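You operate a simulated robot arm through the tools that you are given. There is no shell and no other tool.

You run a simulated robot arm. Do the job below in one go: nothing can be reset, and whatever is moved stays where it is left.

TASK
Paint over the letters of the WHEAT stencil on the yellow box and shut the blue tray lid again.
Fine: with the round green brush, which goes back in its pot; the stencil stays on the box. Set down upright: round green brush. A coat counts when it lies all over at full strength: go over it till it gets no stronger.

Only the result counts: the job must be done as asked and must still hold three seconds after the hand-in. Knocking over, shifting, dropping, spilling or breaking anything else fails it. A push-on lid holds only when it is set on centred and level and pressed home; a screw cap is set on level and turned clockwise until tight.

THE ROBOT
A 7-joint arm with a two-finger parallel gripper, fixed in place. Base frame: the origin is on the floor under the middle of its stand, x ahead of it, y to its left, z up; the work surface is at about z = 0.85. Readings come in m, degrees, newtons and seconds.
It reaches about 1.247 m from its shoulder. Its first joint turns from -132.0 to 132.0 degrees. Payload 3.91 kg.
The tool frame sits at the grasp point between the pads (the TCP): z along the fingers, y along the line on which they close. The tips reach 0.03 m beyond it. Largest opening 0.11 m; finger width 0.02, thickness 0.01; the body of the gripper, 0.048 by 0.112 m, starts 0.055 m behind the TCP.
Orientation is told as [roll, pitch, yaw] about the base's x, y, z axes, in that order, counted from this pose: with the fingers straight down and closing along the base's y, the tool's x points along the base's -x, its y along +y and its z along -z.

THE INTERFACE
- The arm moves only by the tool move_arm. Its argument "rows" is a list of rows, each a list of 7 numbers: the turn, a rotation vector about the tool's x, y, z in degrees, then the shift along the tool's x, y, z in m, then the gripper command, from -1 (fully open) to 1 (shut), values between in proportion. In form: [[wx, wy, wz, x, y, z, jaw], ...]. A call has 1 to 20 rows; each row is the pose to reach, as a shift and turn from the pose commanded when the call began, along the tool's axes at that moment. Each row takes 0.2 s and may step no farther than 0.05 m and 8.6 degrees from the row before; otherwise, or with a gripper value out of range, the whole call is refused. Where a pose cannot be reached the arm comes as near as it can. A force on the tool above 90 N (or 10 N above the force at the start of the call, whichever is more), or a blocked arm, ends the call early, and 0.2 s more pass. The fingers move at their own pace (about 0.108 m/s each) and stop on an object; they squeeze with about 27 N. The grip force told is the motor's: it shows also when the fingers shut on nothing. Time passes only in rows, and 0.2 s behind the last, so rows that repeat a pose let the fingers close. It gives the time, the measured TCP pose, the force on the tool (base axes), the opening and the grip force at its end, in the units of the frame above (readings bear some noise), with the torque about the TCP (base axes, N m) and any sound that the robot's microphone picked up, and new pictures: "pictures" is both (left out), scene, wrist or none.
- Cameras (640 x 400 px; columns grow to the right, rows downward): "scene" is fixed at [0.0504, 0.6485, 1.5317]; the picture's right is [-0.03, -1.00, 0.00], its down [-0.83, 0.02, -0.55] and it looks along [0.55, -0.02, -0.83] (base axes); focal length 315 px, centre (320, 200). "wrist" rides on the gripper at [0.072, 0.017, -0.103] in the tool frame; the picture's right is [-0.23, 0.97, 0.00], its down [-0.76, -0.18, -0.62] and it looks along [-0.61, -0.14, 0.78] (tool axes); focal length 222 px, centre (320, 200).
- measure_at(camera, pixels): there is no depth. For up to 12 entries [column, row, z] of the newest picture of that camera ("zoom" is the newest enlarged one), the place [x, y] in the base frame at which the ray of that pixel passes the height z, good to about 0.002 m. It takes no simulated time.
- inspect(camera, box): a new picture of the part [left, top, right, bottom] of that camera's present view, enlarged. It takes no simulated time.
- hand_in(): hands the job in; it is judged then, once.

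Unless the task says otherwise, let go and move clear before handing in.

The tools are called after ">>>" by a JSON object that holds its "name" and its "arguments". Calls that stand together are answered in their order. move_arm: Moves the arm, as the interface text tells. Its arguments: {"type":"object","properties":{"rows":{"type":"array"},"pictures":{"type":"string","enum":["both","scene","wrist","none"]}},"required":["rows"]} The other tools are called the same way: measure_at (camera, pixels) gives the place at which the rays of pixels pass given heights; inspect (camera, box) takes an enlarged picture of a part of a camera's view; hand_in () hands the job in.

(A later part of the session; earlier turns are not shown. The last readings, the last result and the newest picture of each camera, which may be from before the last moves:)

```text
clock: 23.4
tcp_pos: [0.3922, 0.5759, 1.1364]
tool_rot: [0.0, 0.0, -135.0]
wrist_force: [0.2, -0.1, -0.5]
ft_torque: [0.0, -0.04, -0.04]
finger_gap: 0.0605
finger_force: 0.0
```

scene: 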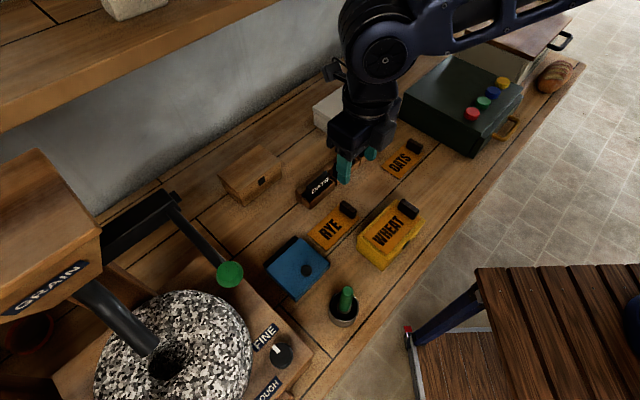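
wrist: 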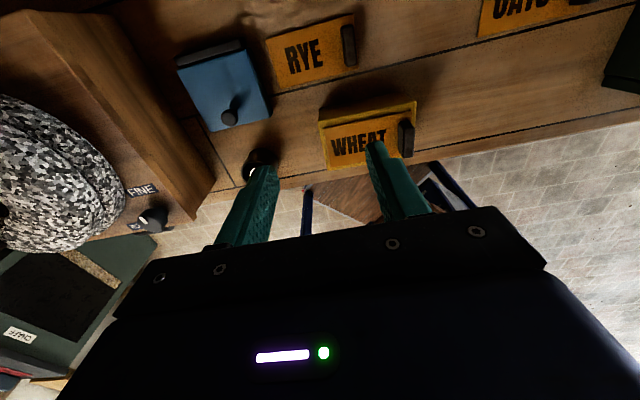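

Yaw −135° (=225°) works, camera now on the far side. I'll move above the knob with a 25° lean toward the robot (fingers pointing down and away).

>>> {"name": "move_arm", "arguments": {"rows": [[0, 4, 0, -0.002, -0.024, 0.0, -0.1], [0, 8, 0, -0.004, -0.048, 0.0, -0.1], [0, 12, 0, -0.006, -0.072, 0.02, -0.1], [0, 16, 0, -0.008, -0.096, 0.045, -0.1], [0, 20, 0, -0.0106, -0.12, 0.07, -0.1], [0, 25, 0, -0.0106, -0.1393, 0.09, -0.1], [0, 25, 0, -0.0106, -0.1393, 0.09, -0.1]]}}

>>> {"name": "inspect", "arguments": {"camera": "scene", "box": [220, 160, 400, 340]}}

```text
clock: 25.0
tcp_pos: [0.2851, 0.6687, 1.0469]
tool_rot: [0.0, 25.0, -135.0]
wrist_force: [-0.9, -0.7, -0.6]
ft_torque: [0.0, -0.02, -0.02]
finger_gap: 0.0604
finger_force: 0.1
```

scene: 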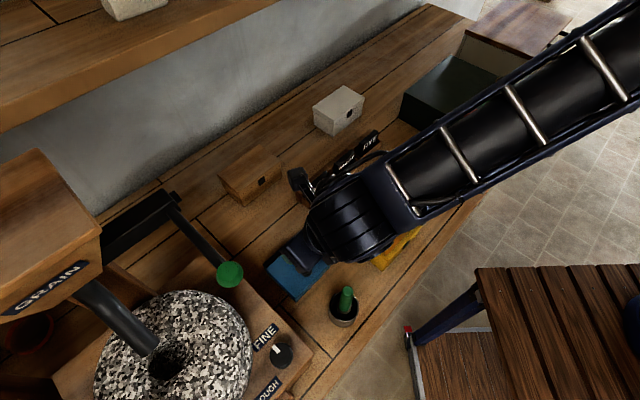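
wrist: 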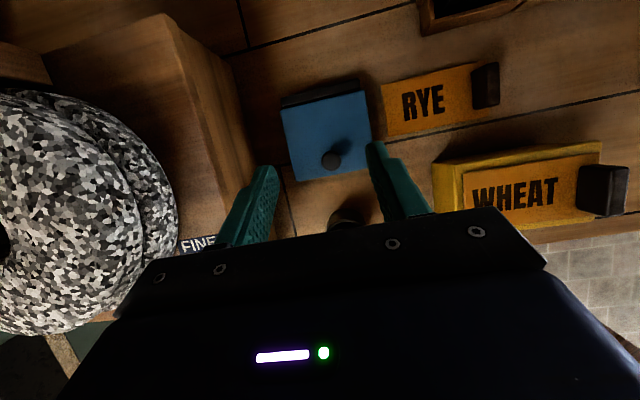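

```text
2.22 times, centred on (310, 250) of scene
```

zoom: 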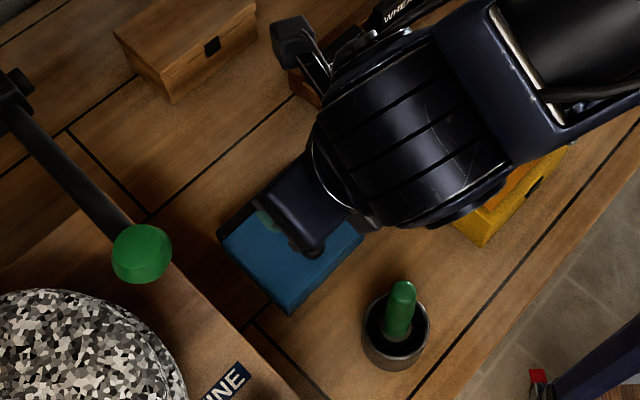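

The knob shows between the fingers (wrist ~331,160). I'll descend 7 cm vertically and check alignment and the wrist's clearance over the brush.

>>> {"name": "move_arm", "arguments": {"rows": [[0, 0, 0, -0.0107, 0.0005, 0.0227, -0.1], [0, 0, 0, -0.0213, 0.001, 0.0453, -0.1], [0, 0, 0, -0.0299, 0.001, 0.0634, -0.1], [0, 0, 0, -0.0299, 0.001, 0.0634, -0.1]]}}

>>> {"name": "inspect", "arguments": {"camera": "scene", "box": [220, 160, 400, 340]}}

>>> {"name": "inspect", "arguments": {"camera": "wrist", "box": [230, 80, 430, 230]}}

```text
clock: 26.0
tcp_pos: [0.2856, 0.6683, 0.9771]
tool_rot: [0.0, 25.1, -135.0]
wrist_force: [0.1, 0.3, -0.4]
ft_torque: [-0.02, 0.02, -0.04]
finger_gap: 0.0607
finger_force: 0.1
```

scene: 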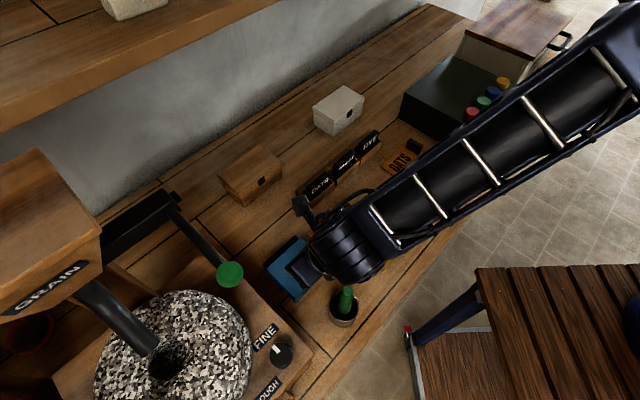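
wrist: 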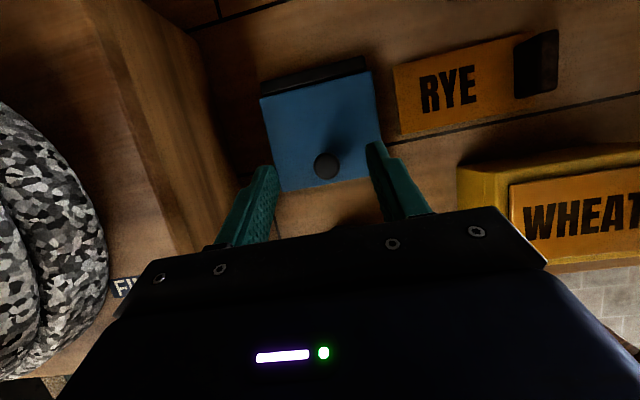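

```text
2.22 times, centred on (310, 250) of scene
```

zoom: 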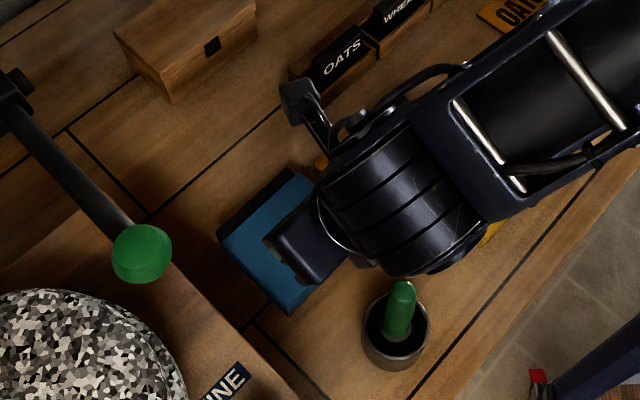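

```text
2.67 times, centred on (330, 155) of wrist
```

zoom: 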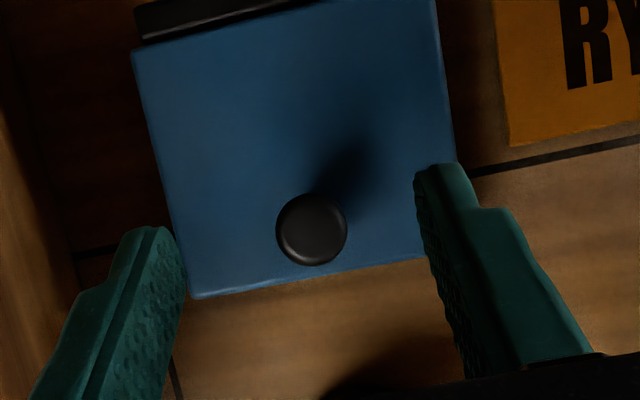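

Alignment matches prediction within 1 px (knob at wrist 327,166), and the wrist joint stays ~5 cm above the brush top at the grasp. Descending the rest and closing.

>>> {"name": "move_arm", "arguments": {"rows": [[0, 0, 0, -0.009, 0.0006, 0.0187, -0.1], [0, 0, 0, -0.018, 0.0006, 0.0374, -0.1], [0, 0, 0, -0.0245, 0.0006, 0.0509, -0.1], [0, 0, 0, -0.0245, 0.0006, 0.0509, -0.1], [0, 0, 0, -0.0245, 0.0006, 0.0509, 0.4], [0, 0, 0, -0.0245, 0.0006, 0.0509, 0.8], [0, 0, 0, -0.0245, 0.0006, 0.0509, 1], [0, 0, 0, -0.0245, 0.0006, 0.0509, 1]]}}

>>> {"name": "inspect", "arguments": {"camera": "scene", "box": [220, 160, 400, 340]}}

>>> {"name": "inspect", "arguments": {"camera": "wrist", "box": [230, 80, 430, 230]}}

```text
clock: 27.8
tcp_pos: [0.2862, 0.6682, 0.9197]
tool_rot: [-0.2, 25.0, -134.9]
wrist_force: [-13.5, 21.1, -1.7]
ft_torque: [0.38, 0.27, 0.15]
finger_gap: 0.0229
finger_force: 45.0
```

scene: 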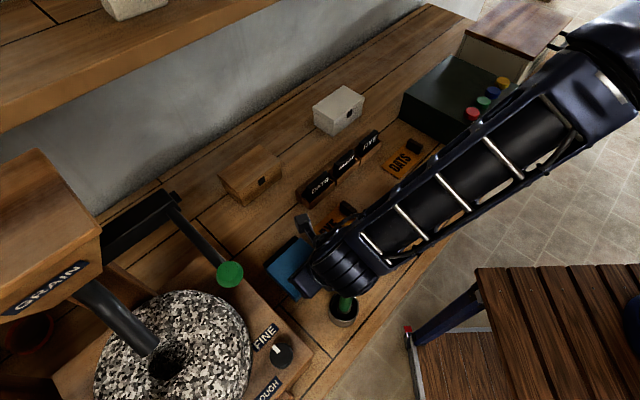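
wrist: 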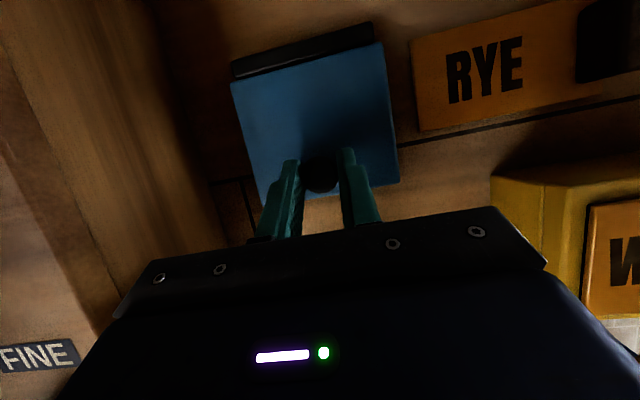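

```text
2.22 times, centred on (310, 250) of scene
```

zoom: 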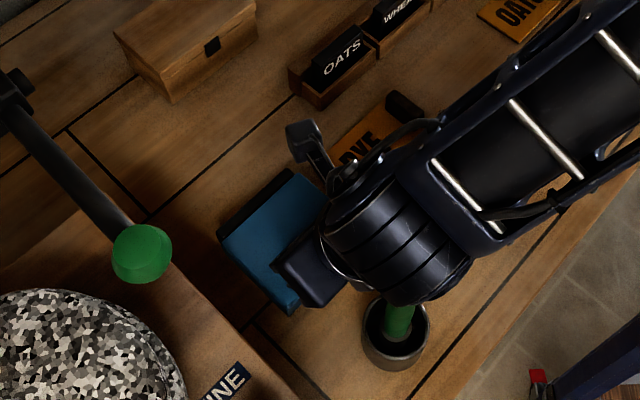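

```text
2.67 times, centred on (330, 155) of wrist
```

zoom: 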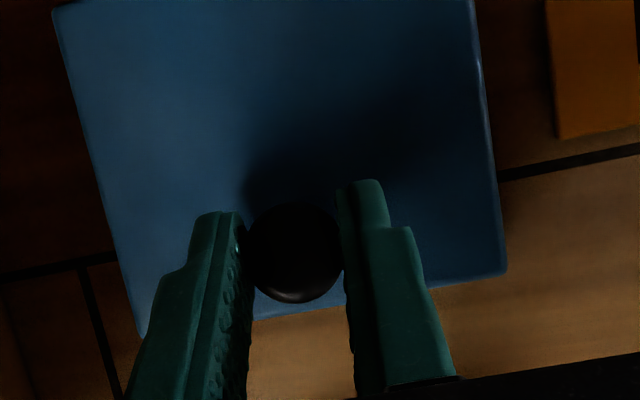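

Gripped again (gap 0.0229), ~24 N sideways as before, brush undisturbed. I'll shift −1 mm laterally and rotate tool and lid together by 10° about the estimated hinge.

>>> {"name": "move_arm", "arguments": {"rows": [[0, 0, 0, 0, -0.001, 0, 1], [0, -5, 0, 0.007, -0.001, -0.0045, 1], [0, -10, 0, 0.0143, -0.001, -0.0084, 1], [0, -10, 0, 0.0143, -0.001, -0.0084, 1]]}}

>>> {"name": "inspect", "arguments": {"camera": "wrist", "box": [230, 80, 430, 230]}}

```text
clock: 28.8
tcp_pos: [0.291, 0.6729, 0.9316]
tool_rot: [0.0, 14.9, -134.8]
wrist_force: [-27.1, -10.1, 11.5]
ft_torque: [-0.12, 0.54, -0.01]
finger_gap: 0.0227
finger_force: 45.2
```

scene: 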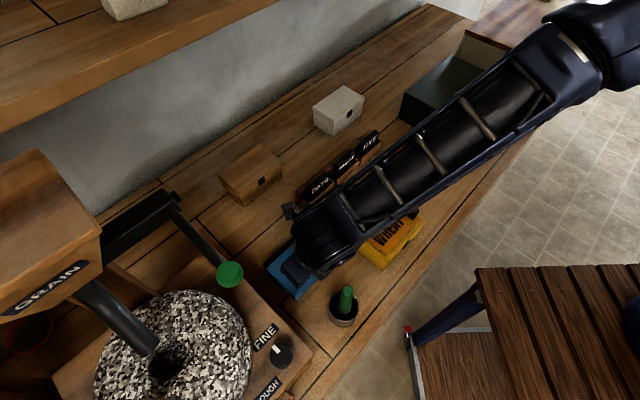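
wrist: 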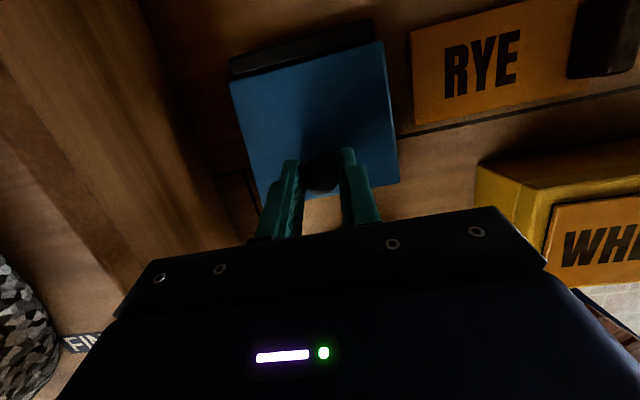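

```text
2.67 times, centred on (330, 155) of wrist
```

zoom: 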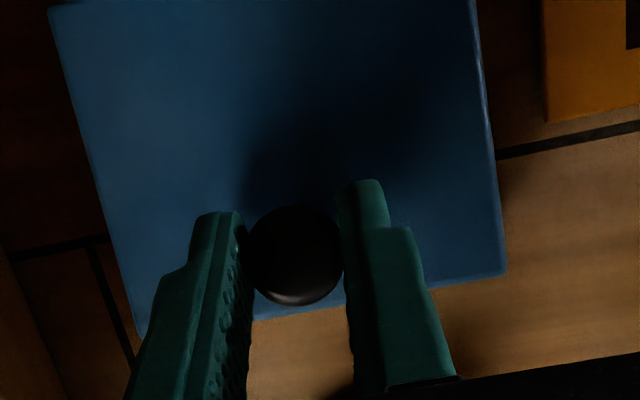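

The lid turns rigidly with the gripper (its picture in the wrist view hasn't changed). Forces show the tool pressing ~28 N toward the hinge, so I'll correct outward ~2 mm and turn another 10°.

>>> {"name": "move_arm", "arguments": {"rows": [[0, 0, 0, -0.0017, -0.0005, -0.0015, 1], [0, -5, 0, 0.0052, -0.0005, -0.0058, 1], [0, -10, 0, 0.0124, -0.0005, -0.0094, 1], [0, -10, 0, 0.0124, -0.0005, -0.0094, 1]]}}

>>> {"name": "inspect", "arguments": {"camera": "wrist", "box": [230, 80, 430, 230]}}

```text
clock: 29.8
tcp_pos: [0.2979, 0.6802, 0.9452]
tool_rot: [0.0, 5.0, -135.0]
wrist_force: [-22.9, -1.0, 6.0]
ft_torque: [-0.25, 0.69, 0.04]
finger_gap: 0.023
finger_force: 44.6
```

scene: 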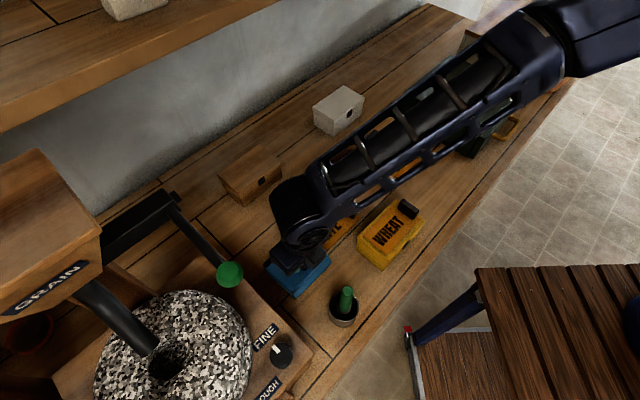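
wrist: 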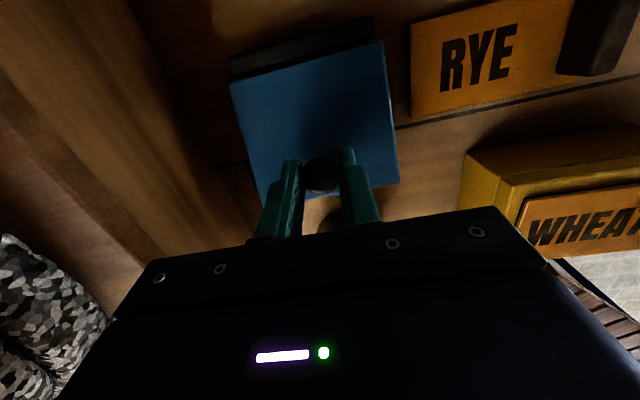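

```text
2.67 times, centred on (330, 155) of wrist
```

zoom: 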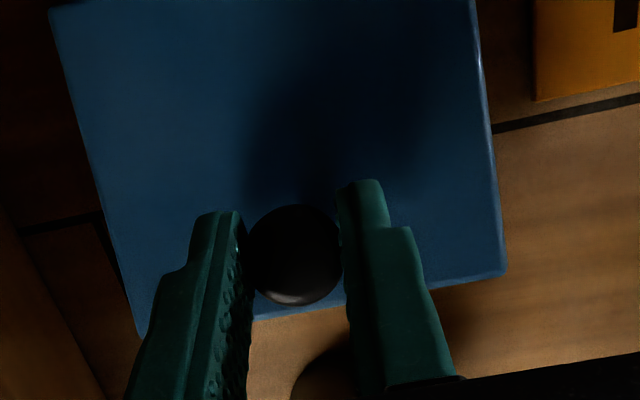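

Rigid rotation continues well (lid 20°, tool pitch 5°); fitted hinge radius ≈0.088 m. Continuing by 15° more with small outward and lateral corrections.

>>> {"name": "move_arm", "arguments": {"rows": [[0, -5, 0, 0.005, -0.0007, -0.0055, 1], [0, -10, 0, 0.0114, -0.0007, -0.0098, 1], [0, -15, 0, 0.0181, -0.0007, -0.0137, 1], [0, -15, 0, 0.0181, -0.0007, -0.0137, 1]]}}

>>> {"name": "inspect", "arguments": {"camera": "wrist", "box": [230, 80, 430, 230]}}

```text
clock: 30.8
tcp_pos: [0.3109, 0.6944, 0.9605]
tool_rot: [0.0, -10.0, -135.0]
wrist_force: [-5.6, 8.7, 17.0]
ft_torque: [0.95, -0.59, -0.07]
finger_gap: 0.0232
finger_force: 45.5
```

scene: 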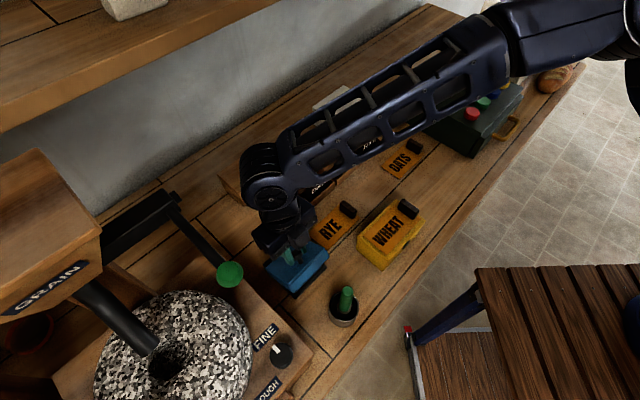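
wrist: 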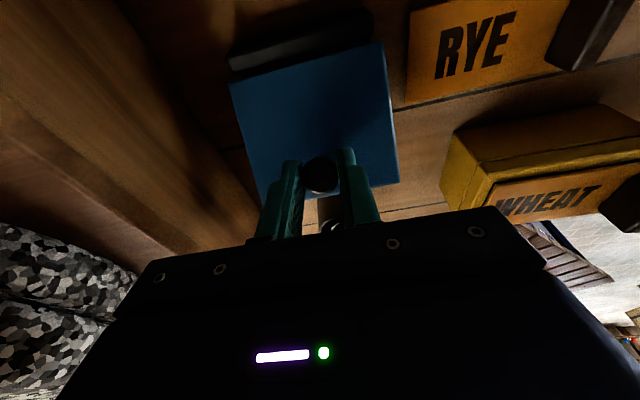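

```text
2.67 times, centred on (330, 155) of wrist
```

zoom: 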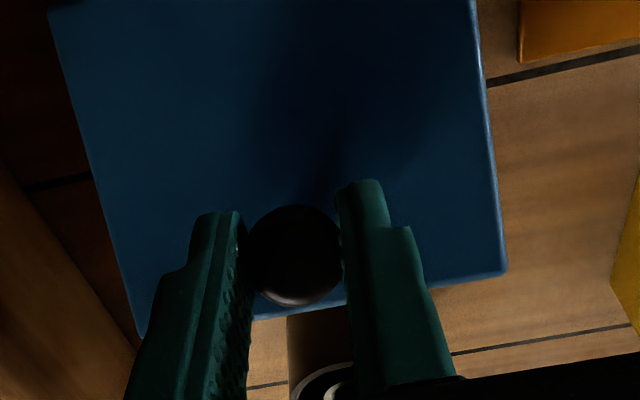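

Lid at 35°, ball still firmly centred; hinge fit R≈0.0905, forces moderate (17 N up). Continuing to 50°.

>>> {"name": "move_arm", "arguments": {"rows": [[0, -5, 0, 0.0061, -0.0005, -0.0065, 1], [0, -10, 0, 0.0127, -0.0005, -0.0109, 1], [0, -15, 0, 0.0196, -0.0005, -0.0147, 1], [0, -15, 0, 0.0196, -0.0005, -0.0147, 1]]}}

>>> {"name": "inspect", "arguments": {"camera": "scene", "box": [180, 130, 380, 330]}}

```text
clock: 31.8
tcp_pos: [0.3273, 0.7081, 0.9707]
tool_rot: [0.1, -25.1, -135.0]
wrist_force: [-1.6, 24.8, -17.7]
ft_torque: [0.96, -0.49, -0.25]
finger_gap: 0.0228
finger_force: 45.1
```

scene: 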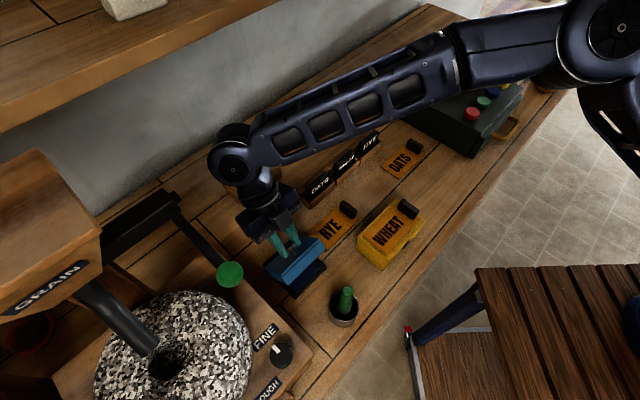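
wrist: 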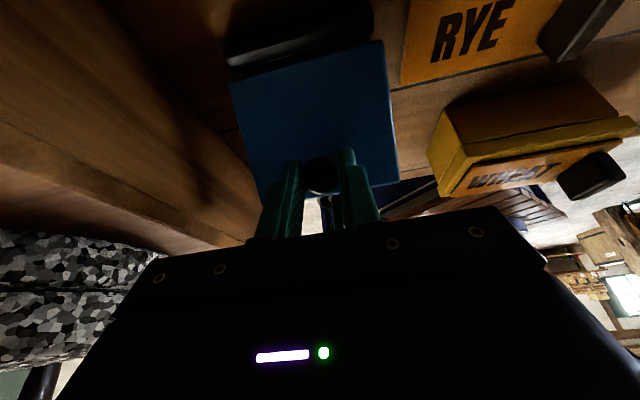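

```text
2.00 times, centred on (280, 230) of scene
```

zoom: 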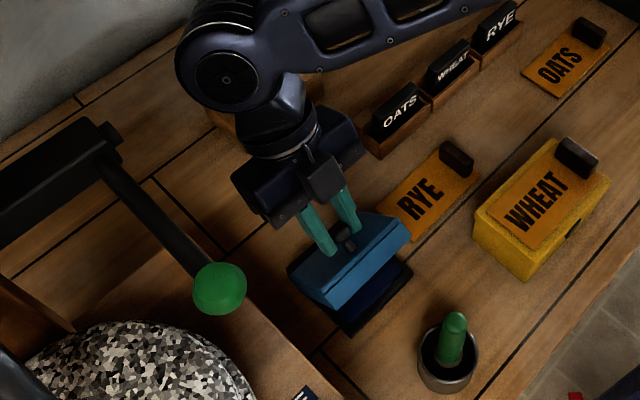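

Lid at 50° and the tray's dark inside is becoming visible. Fit stays R≈0.0907; I'll correct 1.5 mm inward and 1 mm laterally and go on to 65°.

>>> {"name": "move_arm", "arguments": {"rows": [[0, -5, 0, 0.0079, -0.001, -0.0046, 1], [0, -10, 0, 0.0144, -0.001, -0.009, 1], [0, -15, 0, 0.0214, -0.001, -0.0128, 1], [0, -15, 0, 0.0214, -0.001, -0.0128, 1]]}}

>>> {"name": "inspect", "arguments": {"camera": "scene", "box": [180, 130, 380, 330]}}

```text
clock: 32.8
tcp_pos: [0.3439, 0.7257, 0.9744]
tool_rot: [0.1, -40.1, -135.1]
wrist_force: [13.8, -9.2, 3.8]
ft_torque: [0.07, -0.43, 0.24]
finger_gap: 0.0228
finger_force: 45.2
```

scene: 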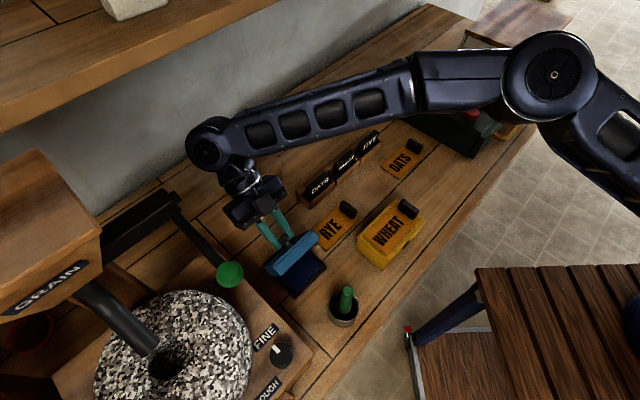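
wrist: 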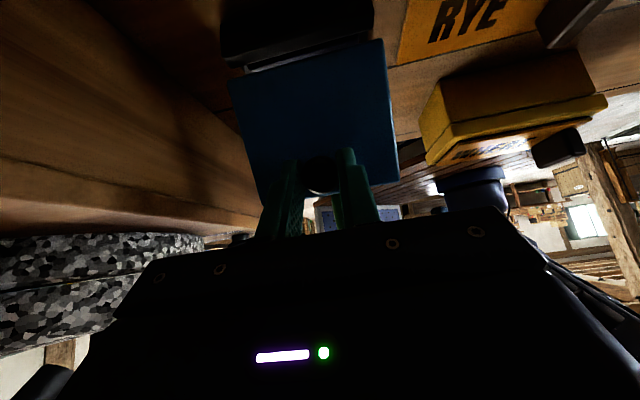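

```text
2.00 times, centred on (280, 230) of scene
```

zoom: 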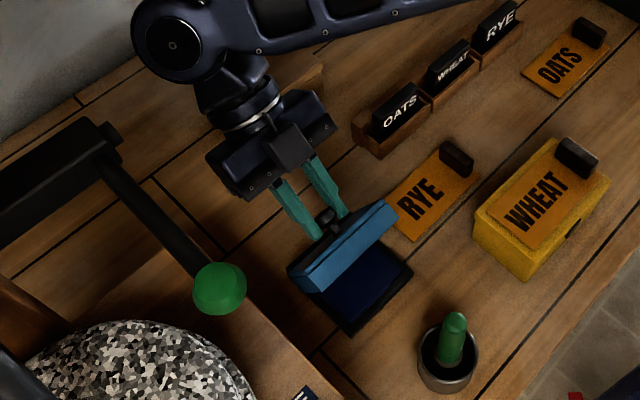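

Lid at 65°, the blue paint pad is visible, and forces are small. The camera block will swing toward the wooden box behind the tray, so I'll check that box's size before the last part.

>>> {"name": "inspect", "arguments": {"camera": "scene", "box": [180, 110, 320, 220]}}

```text
3.64 times, centred on (250, 165) of scene
```

zoom: 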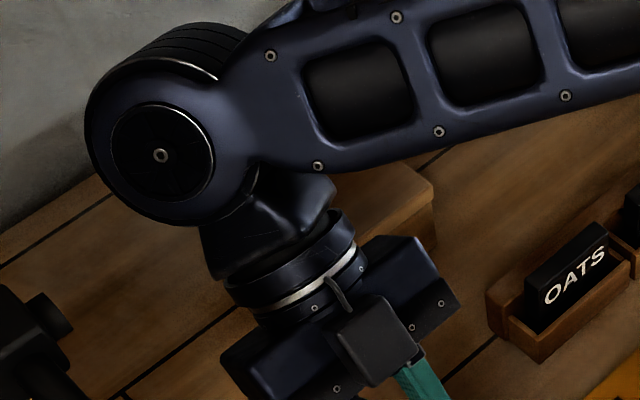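

The box is hidden by the arm now, but from earlier views its near corner is ~(0.49,0.84) with top ≈0.92–0.93, leaving a few cm. I'll continue to 77° with the tool at 52°.

>>> {"name": "move_arm", "arguments": {"rows": [[0, -5, 0, 0.0061, 0.0008, -0.005, 1], [0, -10, 0, 0.0127, 0.0008, -0.0094, 1], [0, -12, 0, 0.0155, 0.0008, -0.011, 1], [0, -12, 0, 0.0155, 0.0008, -0.011, 1]]}}

>>> {"name": "inspect", "arguments": {"camera": "scene", "box": [180, 130, 380, 330]}}

>>> {"name": "inspect", "arguments": {"camera": "scene", "box": [200, 130, 320, 230]}}

```text
clock: 33.8
tcp_pos: [0.3579, 0.7403, 0.9722]
tool_rot: [-0.1, -52.0, -135.0]
wrist_force: [19.2, -0.6, 12.9]
ft_torque: [0.6, -0.81, 0.29]
finger_gap: 0.0231
finger_force: 45.0
```

scene: 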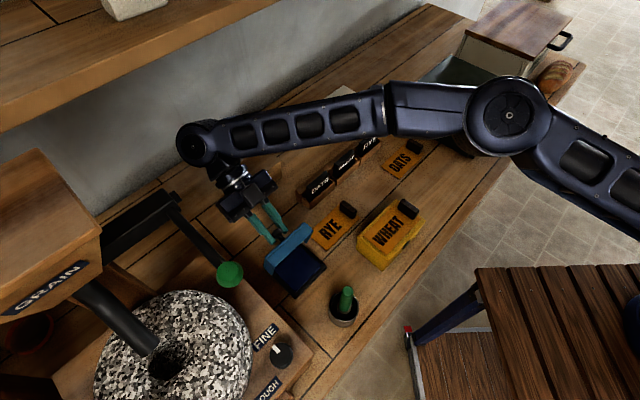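
wrist: 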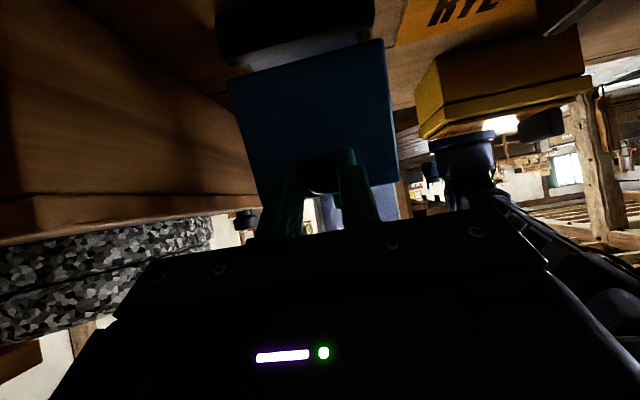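

```text
2.00 times, centred on (280, 230) of scene
```

zoom: 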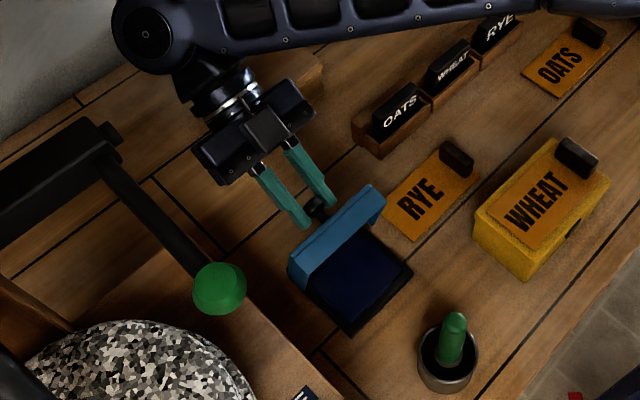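

```text
4.00 times, centred on (260, 180) of scene
```

zoom: 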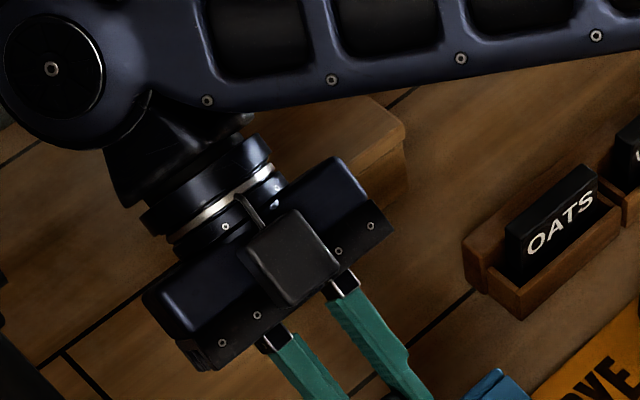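

Lid at 77°, tool at 52°; the tray's pad is fully exposed. To keep the camera clear of the wooden box I'll hold the tilt and push the knob onward along the arc, letting it pivot in the pads for the last part.

>>> {"name": "move_arm", "arguments": {"rows": [[0, 0, 0, 0.0055, 0, -0.0065, 1], [0, 0, 0, 0.0116, 0, -0.0126, 1], [0, 0, 0, 0.0116, 0, -0.0126, 1]]}}

>>> {"name": "inspect", "arguments": {"camera": "scene", "box": [220, 180, 340, 300]}}

>>> {"name": "inspect", "arguments": {"camera": "wrist", "box": [210, 30, 430, 230]}}

```text
clock: 34.6
tcp_pos: [0.3637, 0.7451, 0.9703]
tool_rot: [0.1, -52.0, -135.1]
wrist_force: [11.9, -30.3, -16.6]
ft_torque: [-0.67, 0.45, 0.53]
finger_gap: 0.0228
finger_force: 45.3
out of reach, approached as far as the arm can: row 2, 3
```

scene: 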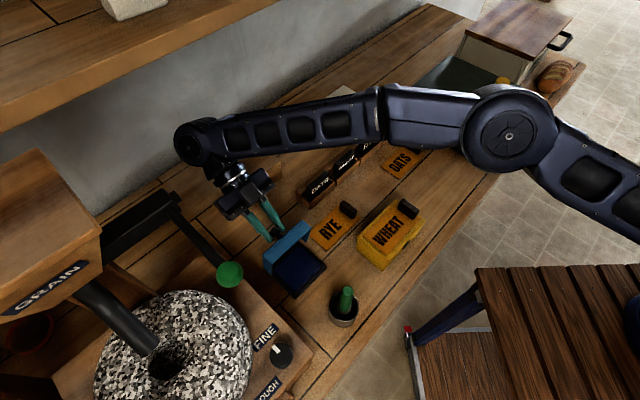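
wrist: 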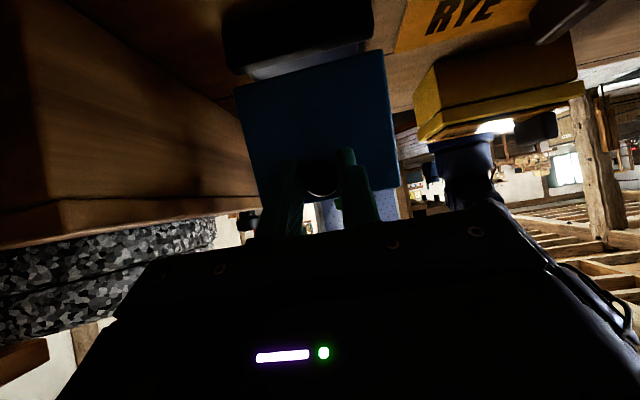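

```text
3.33 times, centred on (280, 240) of scene
```

zoom: 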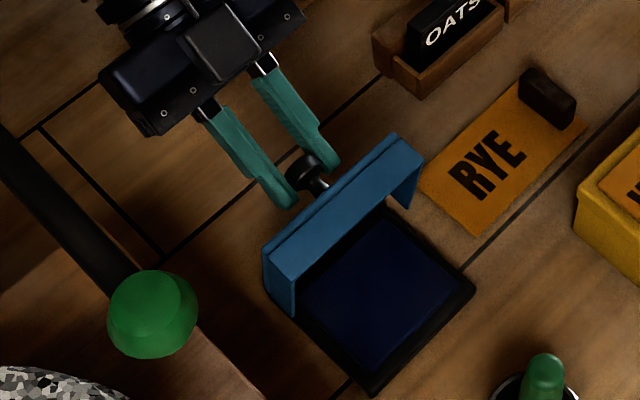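

```text
2.00 times, centred on (320, 130) of wrist
```

zoom: 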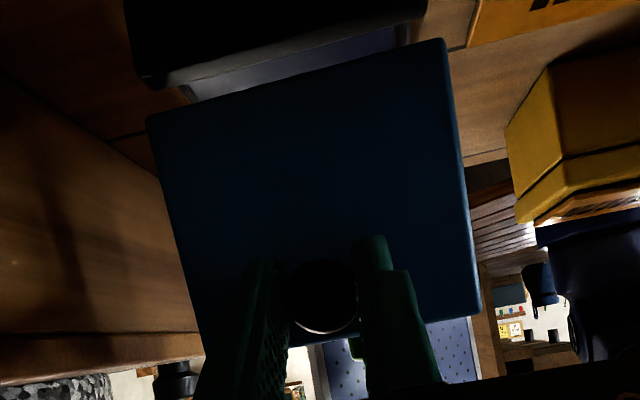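

The arm reports it's at its reach with this tilt; the lid is ~83°. Reducing the tilt brings the wrist nearer, so I'll rotate the tool back a little while pushing the knob farther along the arc.

>>> {"name": "move_arm", "arguments": {"rows": [[0, 4, 0, 0.0, 0.0015, 0.002, 1], [0, 8, 0, 0.0063, 0.0015, -0.0034, 1], [0, 8, 0, 0.0063, 0.0015, -0.0034, 1]]}}

>>> {"name": "inspect", "arguments": {"camera": "scene", "box": [220, 180, 340, 300]}}

>>> {"name": "inspect", "arguments": {"camera": "wrist", "box": [210, 30, 430, 230]}}

```text
clock: 35.4
tcp_pos: [0.3678, 0.7488, 0.9709]
tool_rot: [-0.3, -43.8, -134.7]
wrist_force: [-5.7, -1.3, 27.2]
ft_torque: [-0.9, 0.95, -0.04]
finger_gap: 0.0232
finger_force: 44.9
```

scene: 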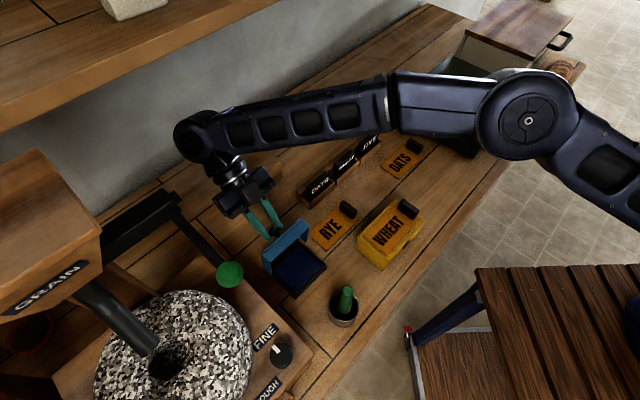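
wrist: 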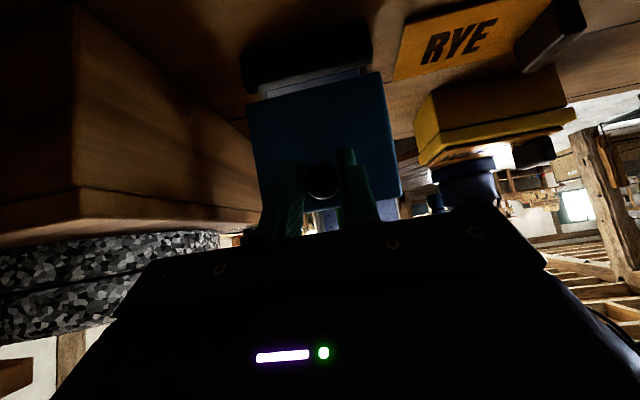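

```text
3.33 times, centred on (280, 240) of scene
```

zoom: 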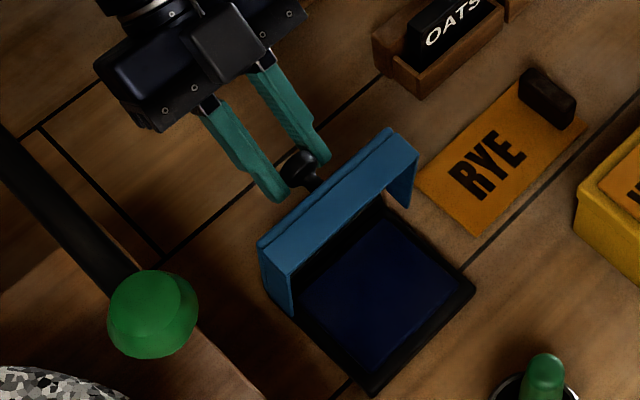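

```text
2.00 times, centred on (320, 130) of wrist
```

zoom: 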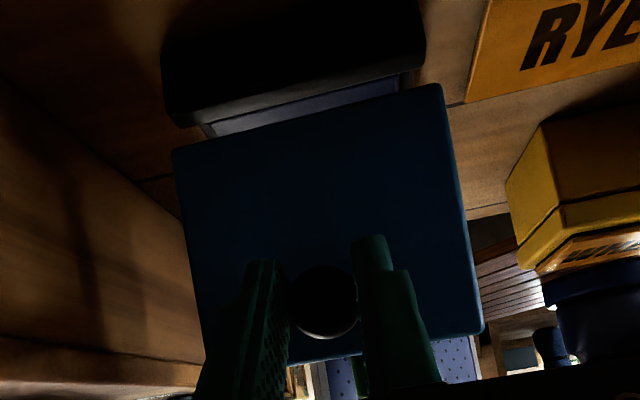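

The commanded pose was re-anchored to what the arm reached; lid is now ~88°, ball still held. Next step: tilt 36° and move on toward ~100°, easing the 27 N upward push.

>>> {"name": "move_arm", "arguments": {"rows": [[0, 4, 0, 0.0038, 0, -0.0066, 1], [0, 8, 0, 0.0114, 0, -0.0101, 1], [0, 8, 0, 0.0114, 0, -0.0101, 1]]}}

>>> {"name": "inspect", "arguments": {"camera": "scene", "box": [220, 180, 340, 300]}}

>>> {"name": "inspect", "arguments": {"camera": "wrist", "box": [210, 30, 430, 230]}}

```text
clock: 36.2
tcp_pos: [0.3795, 0.7593, 0.9672]
tool_rot: [0.0, -36.0, -134.9]
wrist_force: [-0.1, -0.1, -1.1]
ft_torque: [0.01, 0.0, -0.02]
finger_gap: 0.0
finger_force: 37.6
```

scene: 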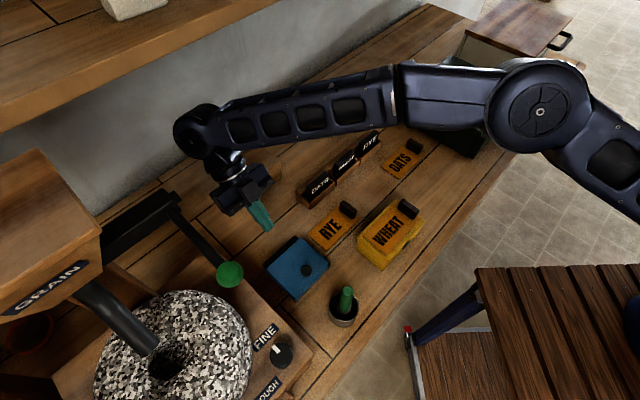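
wrist: 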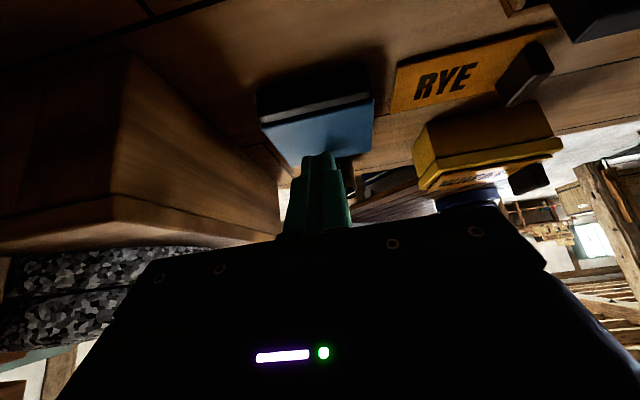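

```text
3.33 times, centred on (280, 240) of scene
```

zoom: 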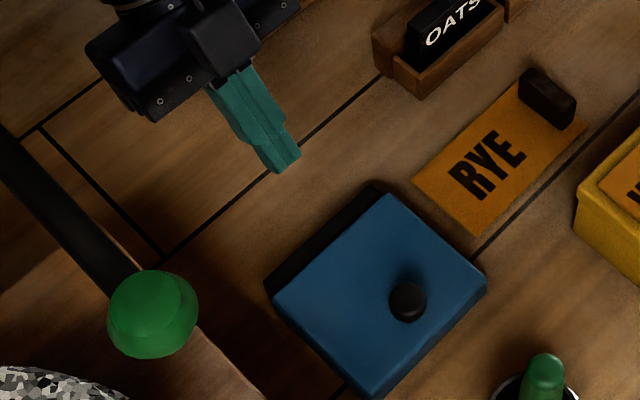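

```text
2.00 times, centred on (320, 130) of wrist
```

zoom: 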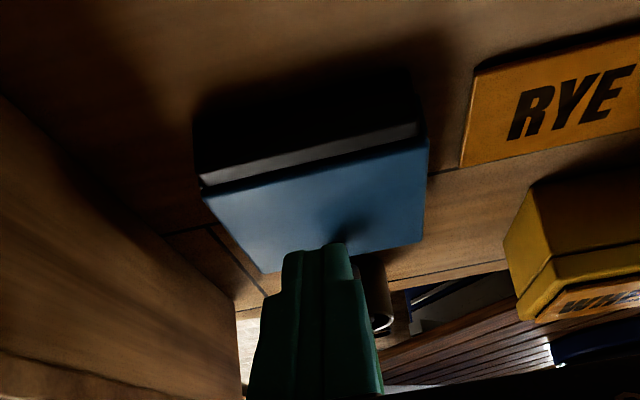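

The knob slipped out near 88° and the lid fell shut again; tray unmoved. New plan: grip deeper, open rigidly to ~45°, then turn the tool back in place (slip) while holding the lid, and continue rigidly past 90° within reach. First, back over the knob.

>>> {"name": "move_arm", "arguments": {"rows": [[0, 7.6, 0, -0.0273, 0, -0.0172, 0.5], [0, 15.2, 0, -0.0563, 0, -0.0332, 0], [0, 22.8, 0, -0.0834, 0, -0.0382, -0.1], [0, 30.4, 0, -0.1026, 0, -0.0306, -0.1], [0, 38, 0, -0.1129, 0, -0.0107, -0.1], [0, 45.6, 0, -0.1172, 0, 0.0172, -0.1], [0, 53.2, 0, -0.1147, -0.0009, 0.0463, -0.1], [0, 61, 0, -0.1081, -0.0009, 0.0698, -0.1], [0, 61, 0, -0.1081, -0.0009, 0.0698, -0.1]]}}

>>> {"name": "inspect", "arguments": {"camera": "wrist", "box": [230, 80, 430, 230]}}

```text
clock: 38.2
tcp_pos: [0.2874, 0.6693, 0.9757]
tool_rot: [0.0, 25.0, -135.0]
wrist_force: [-0.4, 0.7, 0.0]
ft_torque: [0.0, 0.02, 0.02]
finger_gap: 0.0604
finger_force: 0.0
```

scene: 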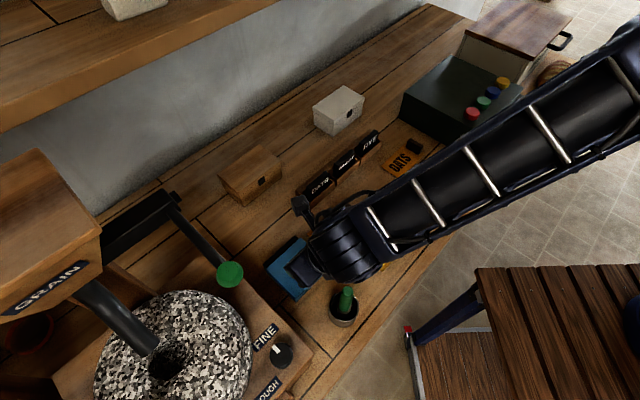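
wrist: 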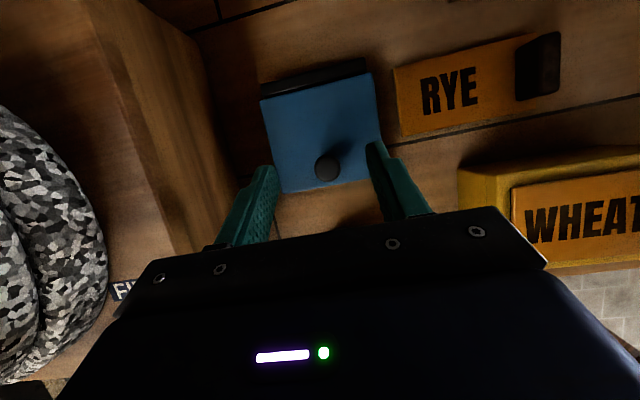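

```text
2.67 times, centred on (330, 155) of wrist
```

zoom: 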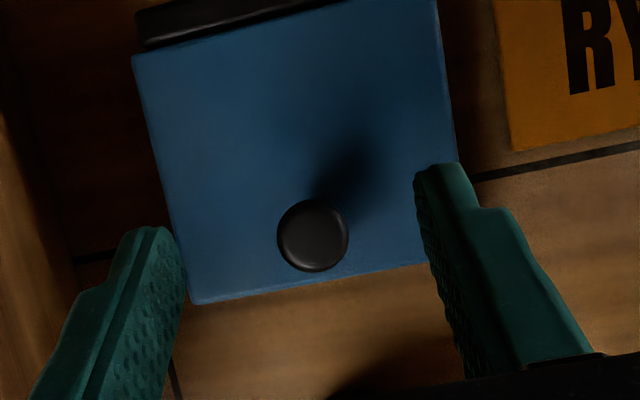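

Ball is where predicted (wrist ~327,168). Descending with a slightly deeper grip (ball 11 mm beyond the TCP) and closing.

>>> {"name": "move_arm", "arguments": {"rows": [[0, 0, 0, -0.009, -0.0005, 0.0187, -0.1], [0, 0, 0, -0.018, -0.001, 0.0374, -0.1], [0, 0, 0, -0.0256, -0.001, 0.0528, -0.1], [0, 0, 0, -0.0256, -0.001, 0.0528, -0.1], [0, 0, 0, -0.0256, -0.001, 0.0528, 0.4], [0, 0, 0, -0.0256, -0.001, 0.0528, 0.8], [0, 0, 0, -0.0256, -0.001, 0.0528, 1], [0, 0, 0, -0.0256, -0.001, 0.0528, 1]], "pictures": "wrist"}}

```text
clock: 40.0
tcp_pos: [0.2872, 0.6701, 0.9158]
tool_rot: [0.1, 25.0, -135.1]
wrist_force: [14.4, -21.1, -0.9]
ft_torque: [-0.43, -0.17, -0.1]
finger_gap: 0.0231
finger_force: 45.0
```

wrist: 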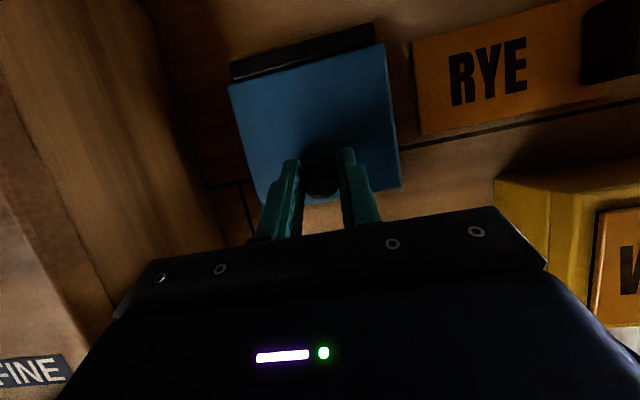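

Gripped (gap 0.0231); lateral force reversed, so the true centre is ~0.8 mm back. I'll apply that and open rigidly to 24° along the fitted arc.

>>> {"name": "move_arm", "arguments": {"rows": [[0, 0, 0, 0, 0.0008, 0, 1], [0, -4, 0, 0.0046, 0.0008, -0.004, 1], [0, -8, 0, 0.0095, 0.0008, -0.0077, 1], [0, -12, 0, 0.0146, 0.0008, -0.0111, 1], [0, -16, 0, 0.0199, 0.0008, -0.0141, 1], [0, -20, 0, 0.0254, 0.0008, -0.0167, 1], [0, -24, 0, 0.0312, 0.0008, -0.0189, 1], [0, -24, 0, 0.0312, 0.0008, -0.0189, 1]], "pictures": "wrist"}}

```text
clock: 41.8
tcp_pos: [0.3027, 0.6848, 0.9463]
tool_rot: [-0.1, 1.0, -135.0]
wrist_force: [25.4, -2.8, 4.0]
ft_torque: [0.75, -1.2, 0.09]
finger_gap: 0.0229
finger_force: 45.2
```

wrist: 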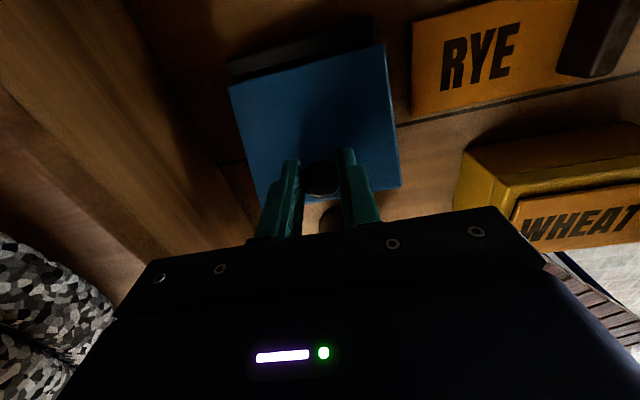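

Lid at 24° with the ball well held. Now I'll test turning the tool back 12° in place, with a slight lead to hold the lid up.

>>> {"name": "move_arm", "arguments": {"rows": [[0, 4, 0, 0.0, 0.001, -0.0008, 1], [0, 8, 0, -0.0002, 0.001, -0.0014, 1], [0, 12, 0, -0.001, 0.001, -0.0012, 1], [0, 12, 0, -0.001, 0.001, -0.0012, 1]], "pictures": "wrist"}}

>>> {"name": "inspect", "arguments": {"camera": "wrist", "box": [230, 80, 430, 230]}}

```text
clock: 42.8
tcp_pos: [0.2994, 0.6807, 0.9484]
tool_rot: [0.0, 13.0, -134.9]
wrist_force: [-4.3, -25.1, -0.8]
ft_torque: [-1.21, 0.83, 0.03]
finger_gap: 0.0231
finger_force: 44.8
```

wrist: 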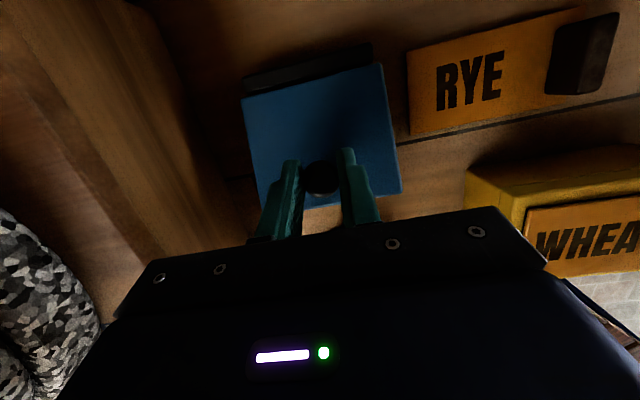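

```text
2.67 times, centred on (330, 155) of wrist
```

zoom: 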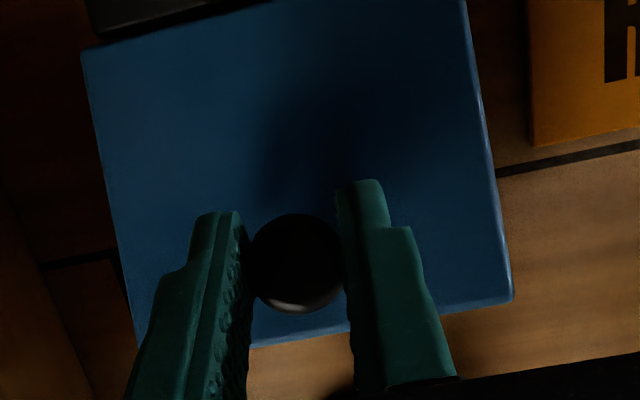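

The slip-back works: the ball stays in the pads and the lid stays up (~23°). I'll turn back another 12° with a small outward correction.

>>> {"name": "move_arm", "arguments": {"rows": [[0, 4, 0, -0.0016, 0.0005, -0.0012, 1], [0, 8, 0, -0.0023, 0.0005, -0.0011, 1], [0, 12, 0, -0.003, 0.0005, -0.001, 1], [0, 12, 0, -0.003, 0.0005, -0.001, 1]], "pictures": "both"}}

>>> {"name": "inspect", "arguments": {"camera": "wrist", "box": [230, 80, 430, 230]}}

```text
clock: 43.8
tcp_pos: [0.2993, 0.6814, 0.9499]
tool_rot: [-0.1, 25.2, -135.0]
wrist_force: [-4.6, 3.9, -0.8]
ft_torque: [0.13, 0.16, 0.09]
finger_gap: 0.0223
finger_force: 45.0
```

scene: 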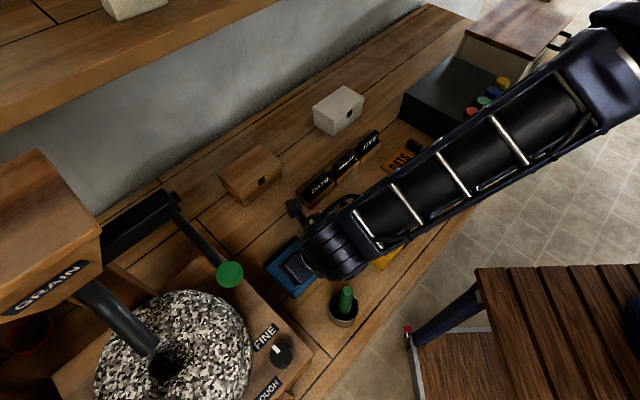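
wrist: 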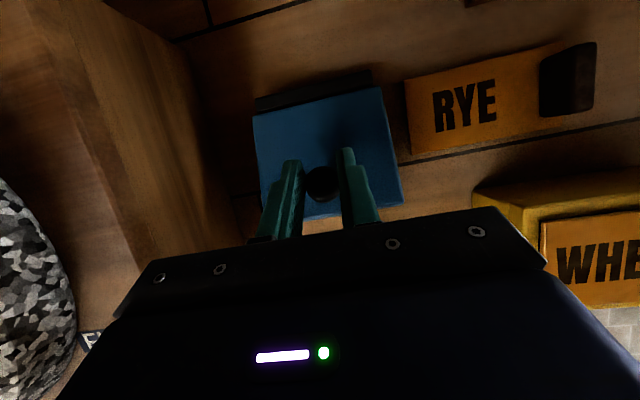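

```text
2.67 times, centred on (330, 155) of wrist
```

zoom: 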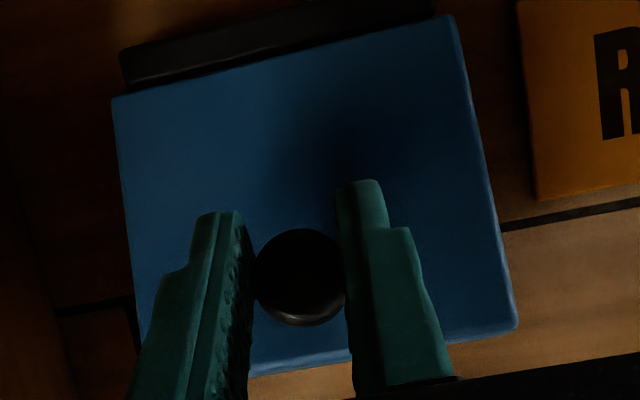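

Forces and torque are nearly zero now, but the ball drifted ~6 mm sideways on the pads during 24° of slip. I'll let the lid down and re-grip with the ball offset to the other pad side (+5 mm tool x) so there's room for the needed slip.

>>> {"name": "move_arm", "arguments": {"rows": [[0, 0, 0, 0, 0, 0, 0.3], [0, 0, 0, 0, 0, 0, -0.1], [0, 0, 0, -0.011, 0, 0.0063, -0.1], [0, 0, 0, -0.022, 0, 0.0127, -0.1], [0, 0, 0, -0.033, 0, 0.019, -0.1], [0, 0, 0, -0.033, 0, 0.019, -0.1]], "pictures": "both"}}

>>> {"name": "inspect", "arguments": {"camera": "wrist", "box": [230, 80, 430, 230]}}

>>> {"name": "inspect", "arguments": {"camera": "scene", "box": [240, 200, 400, 330]}}

```text
clock: 45.2
tcp_pos: [0.2859, 0.6648, 0.9168]
tool_rot: [0.0, 25.1, -135.0]
wrist_force: [0.3, 0.0, -0.1]
ft_torque: [-0.02, -0.01, -0.02]
finger_gap: 0.0606
finger_force: 0.1
```

scene: 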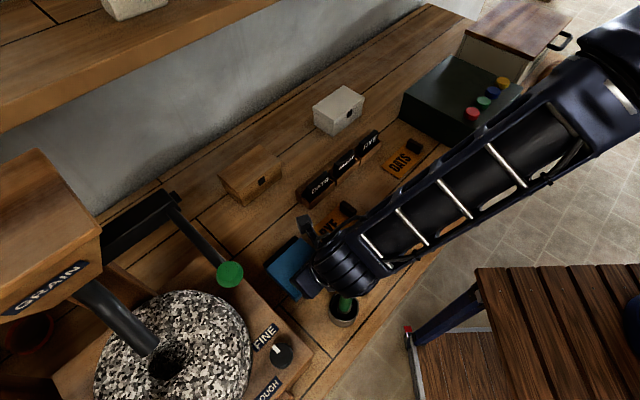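
wrist: 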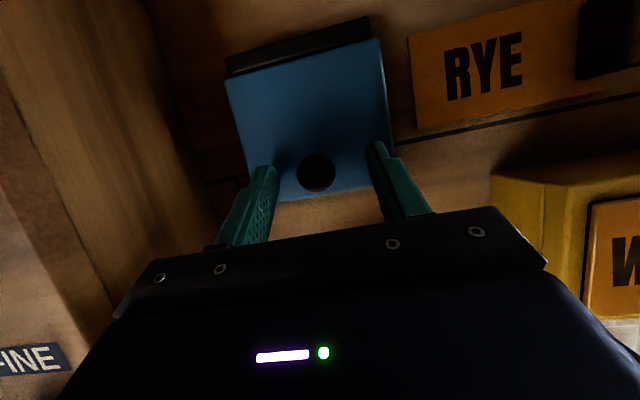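

```text
2.67 times, centred on (330, 155) of wrist
```

zoom: 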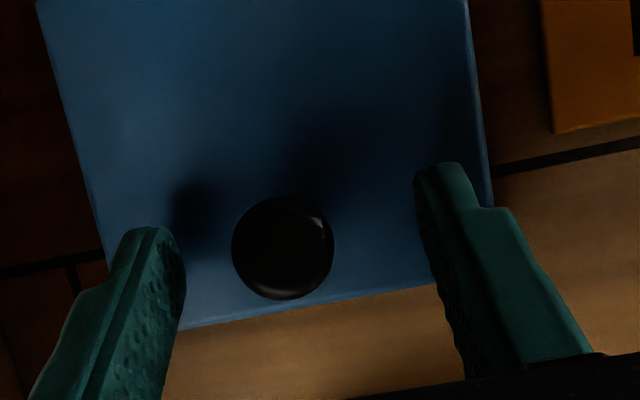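

```text
3.08 times, centred on (320, 265) of scene
```

zoom: 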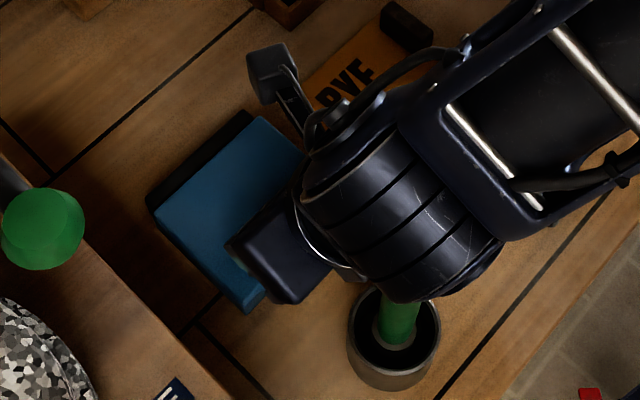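

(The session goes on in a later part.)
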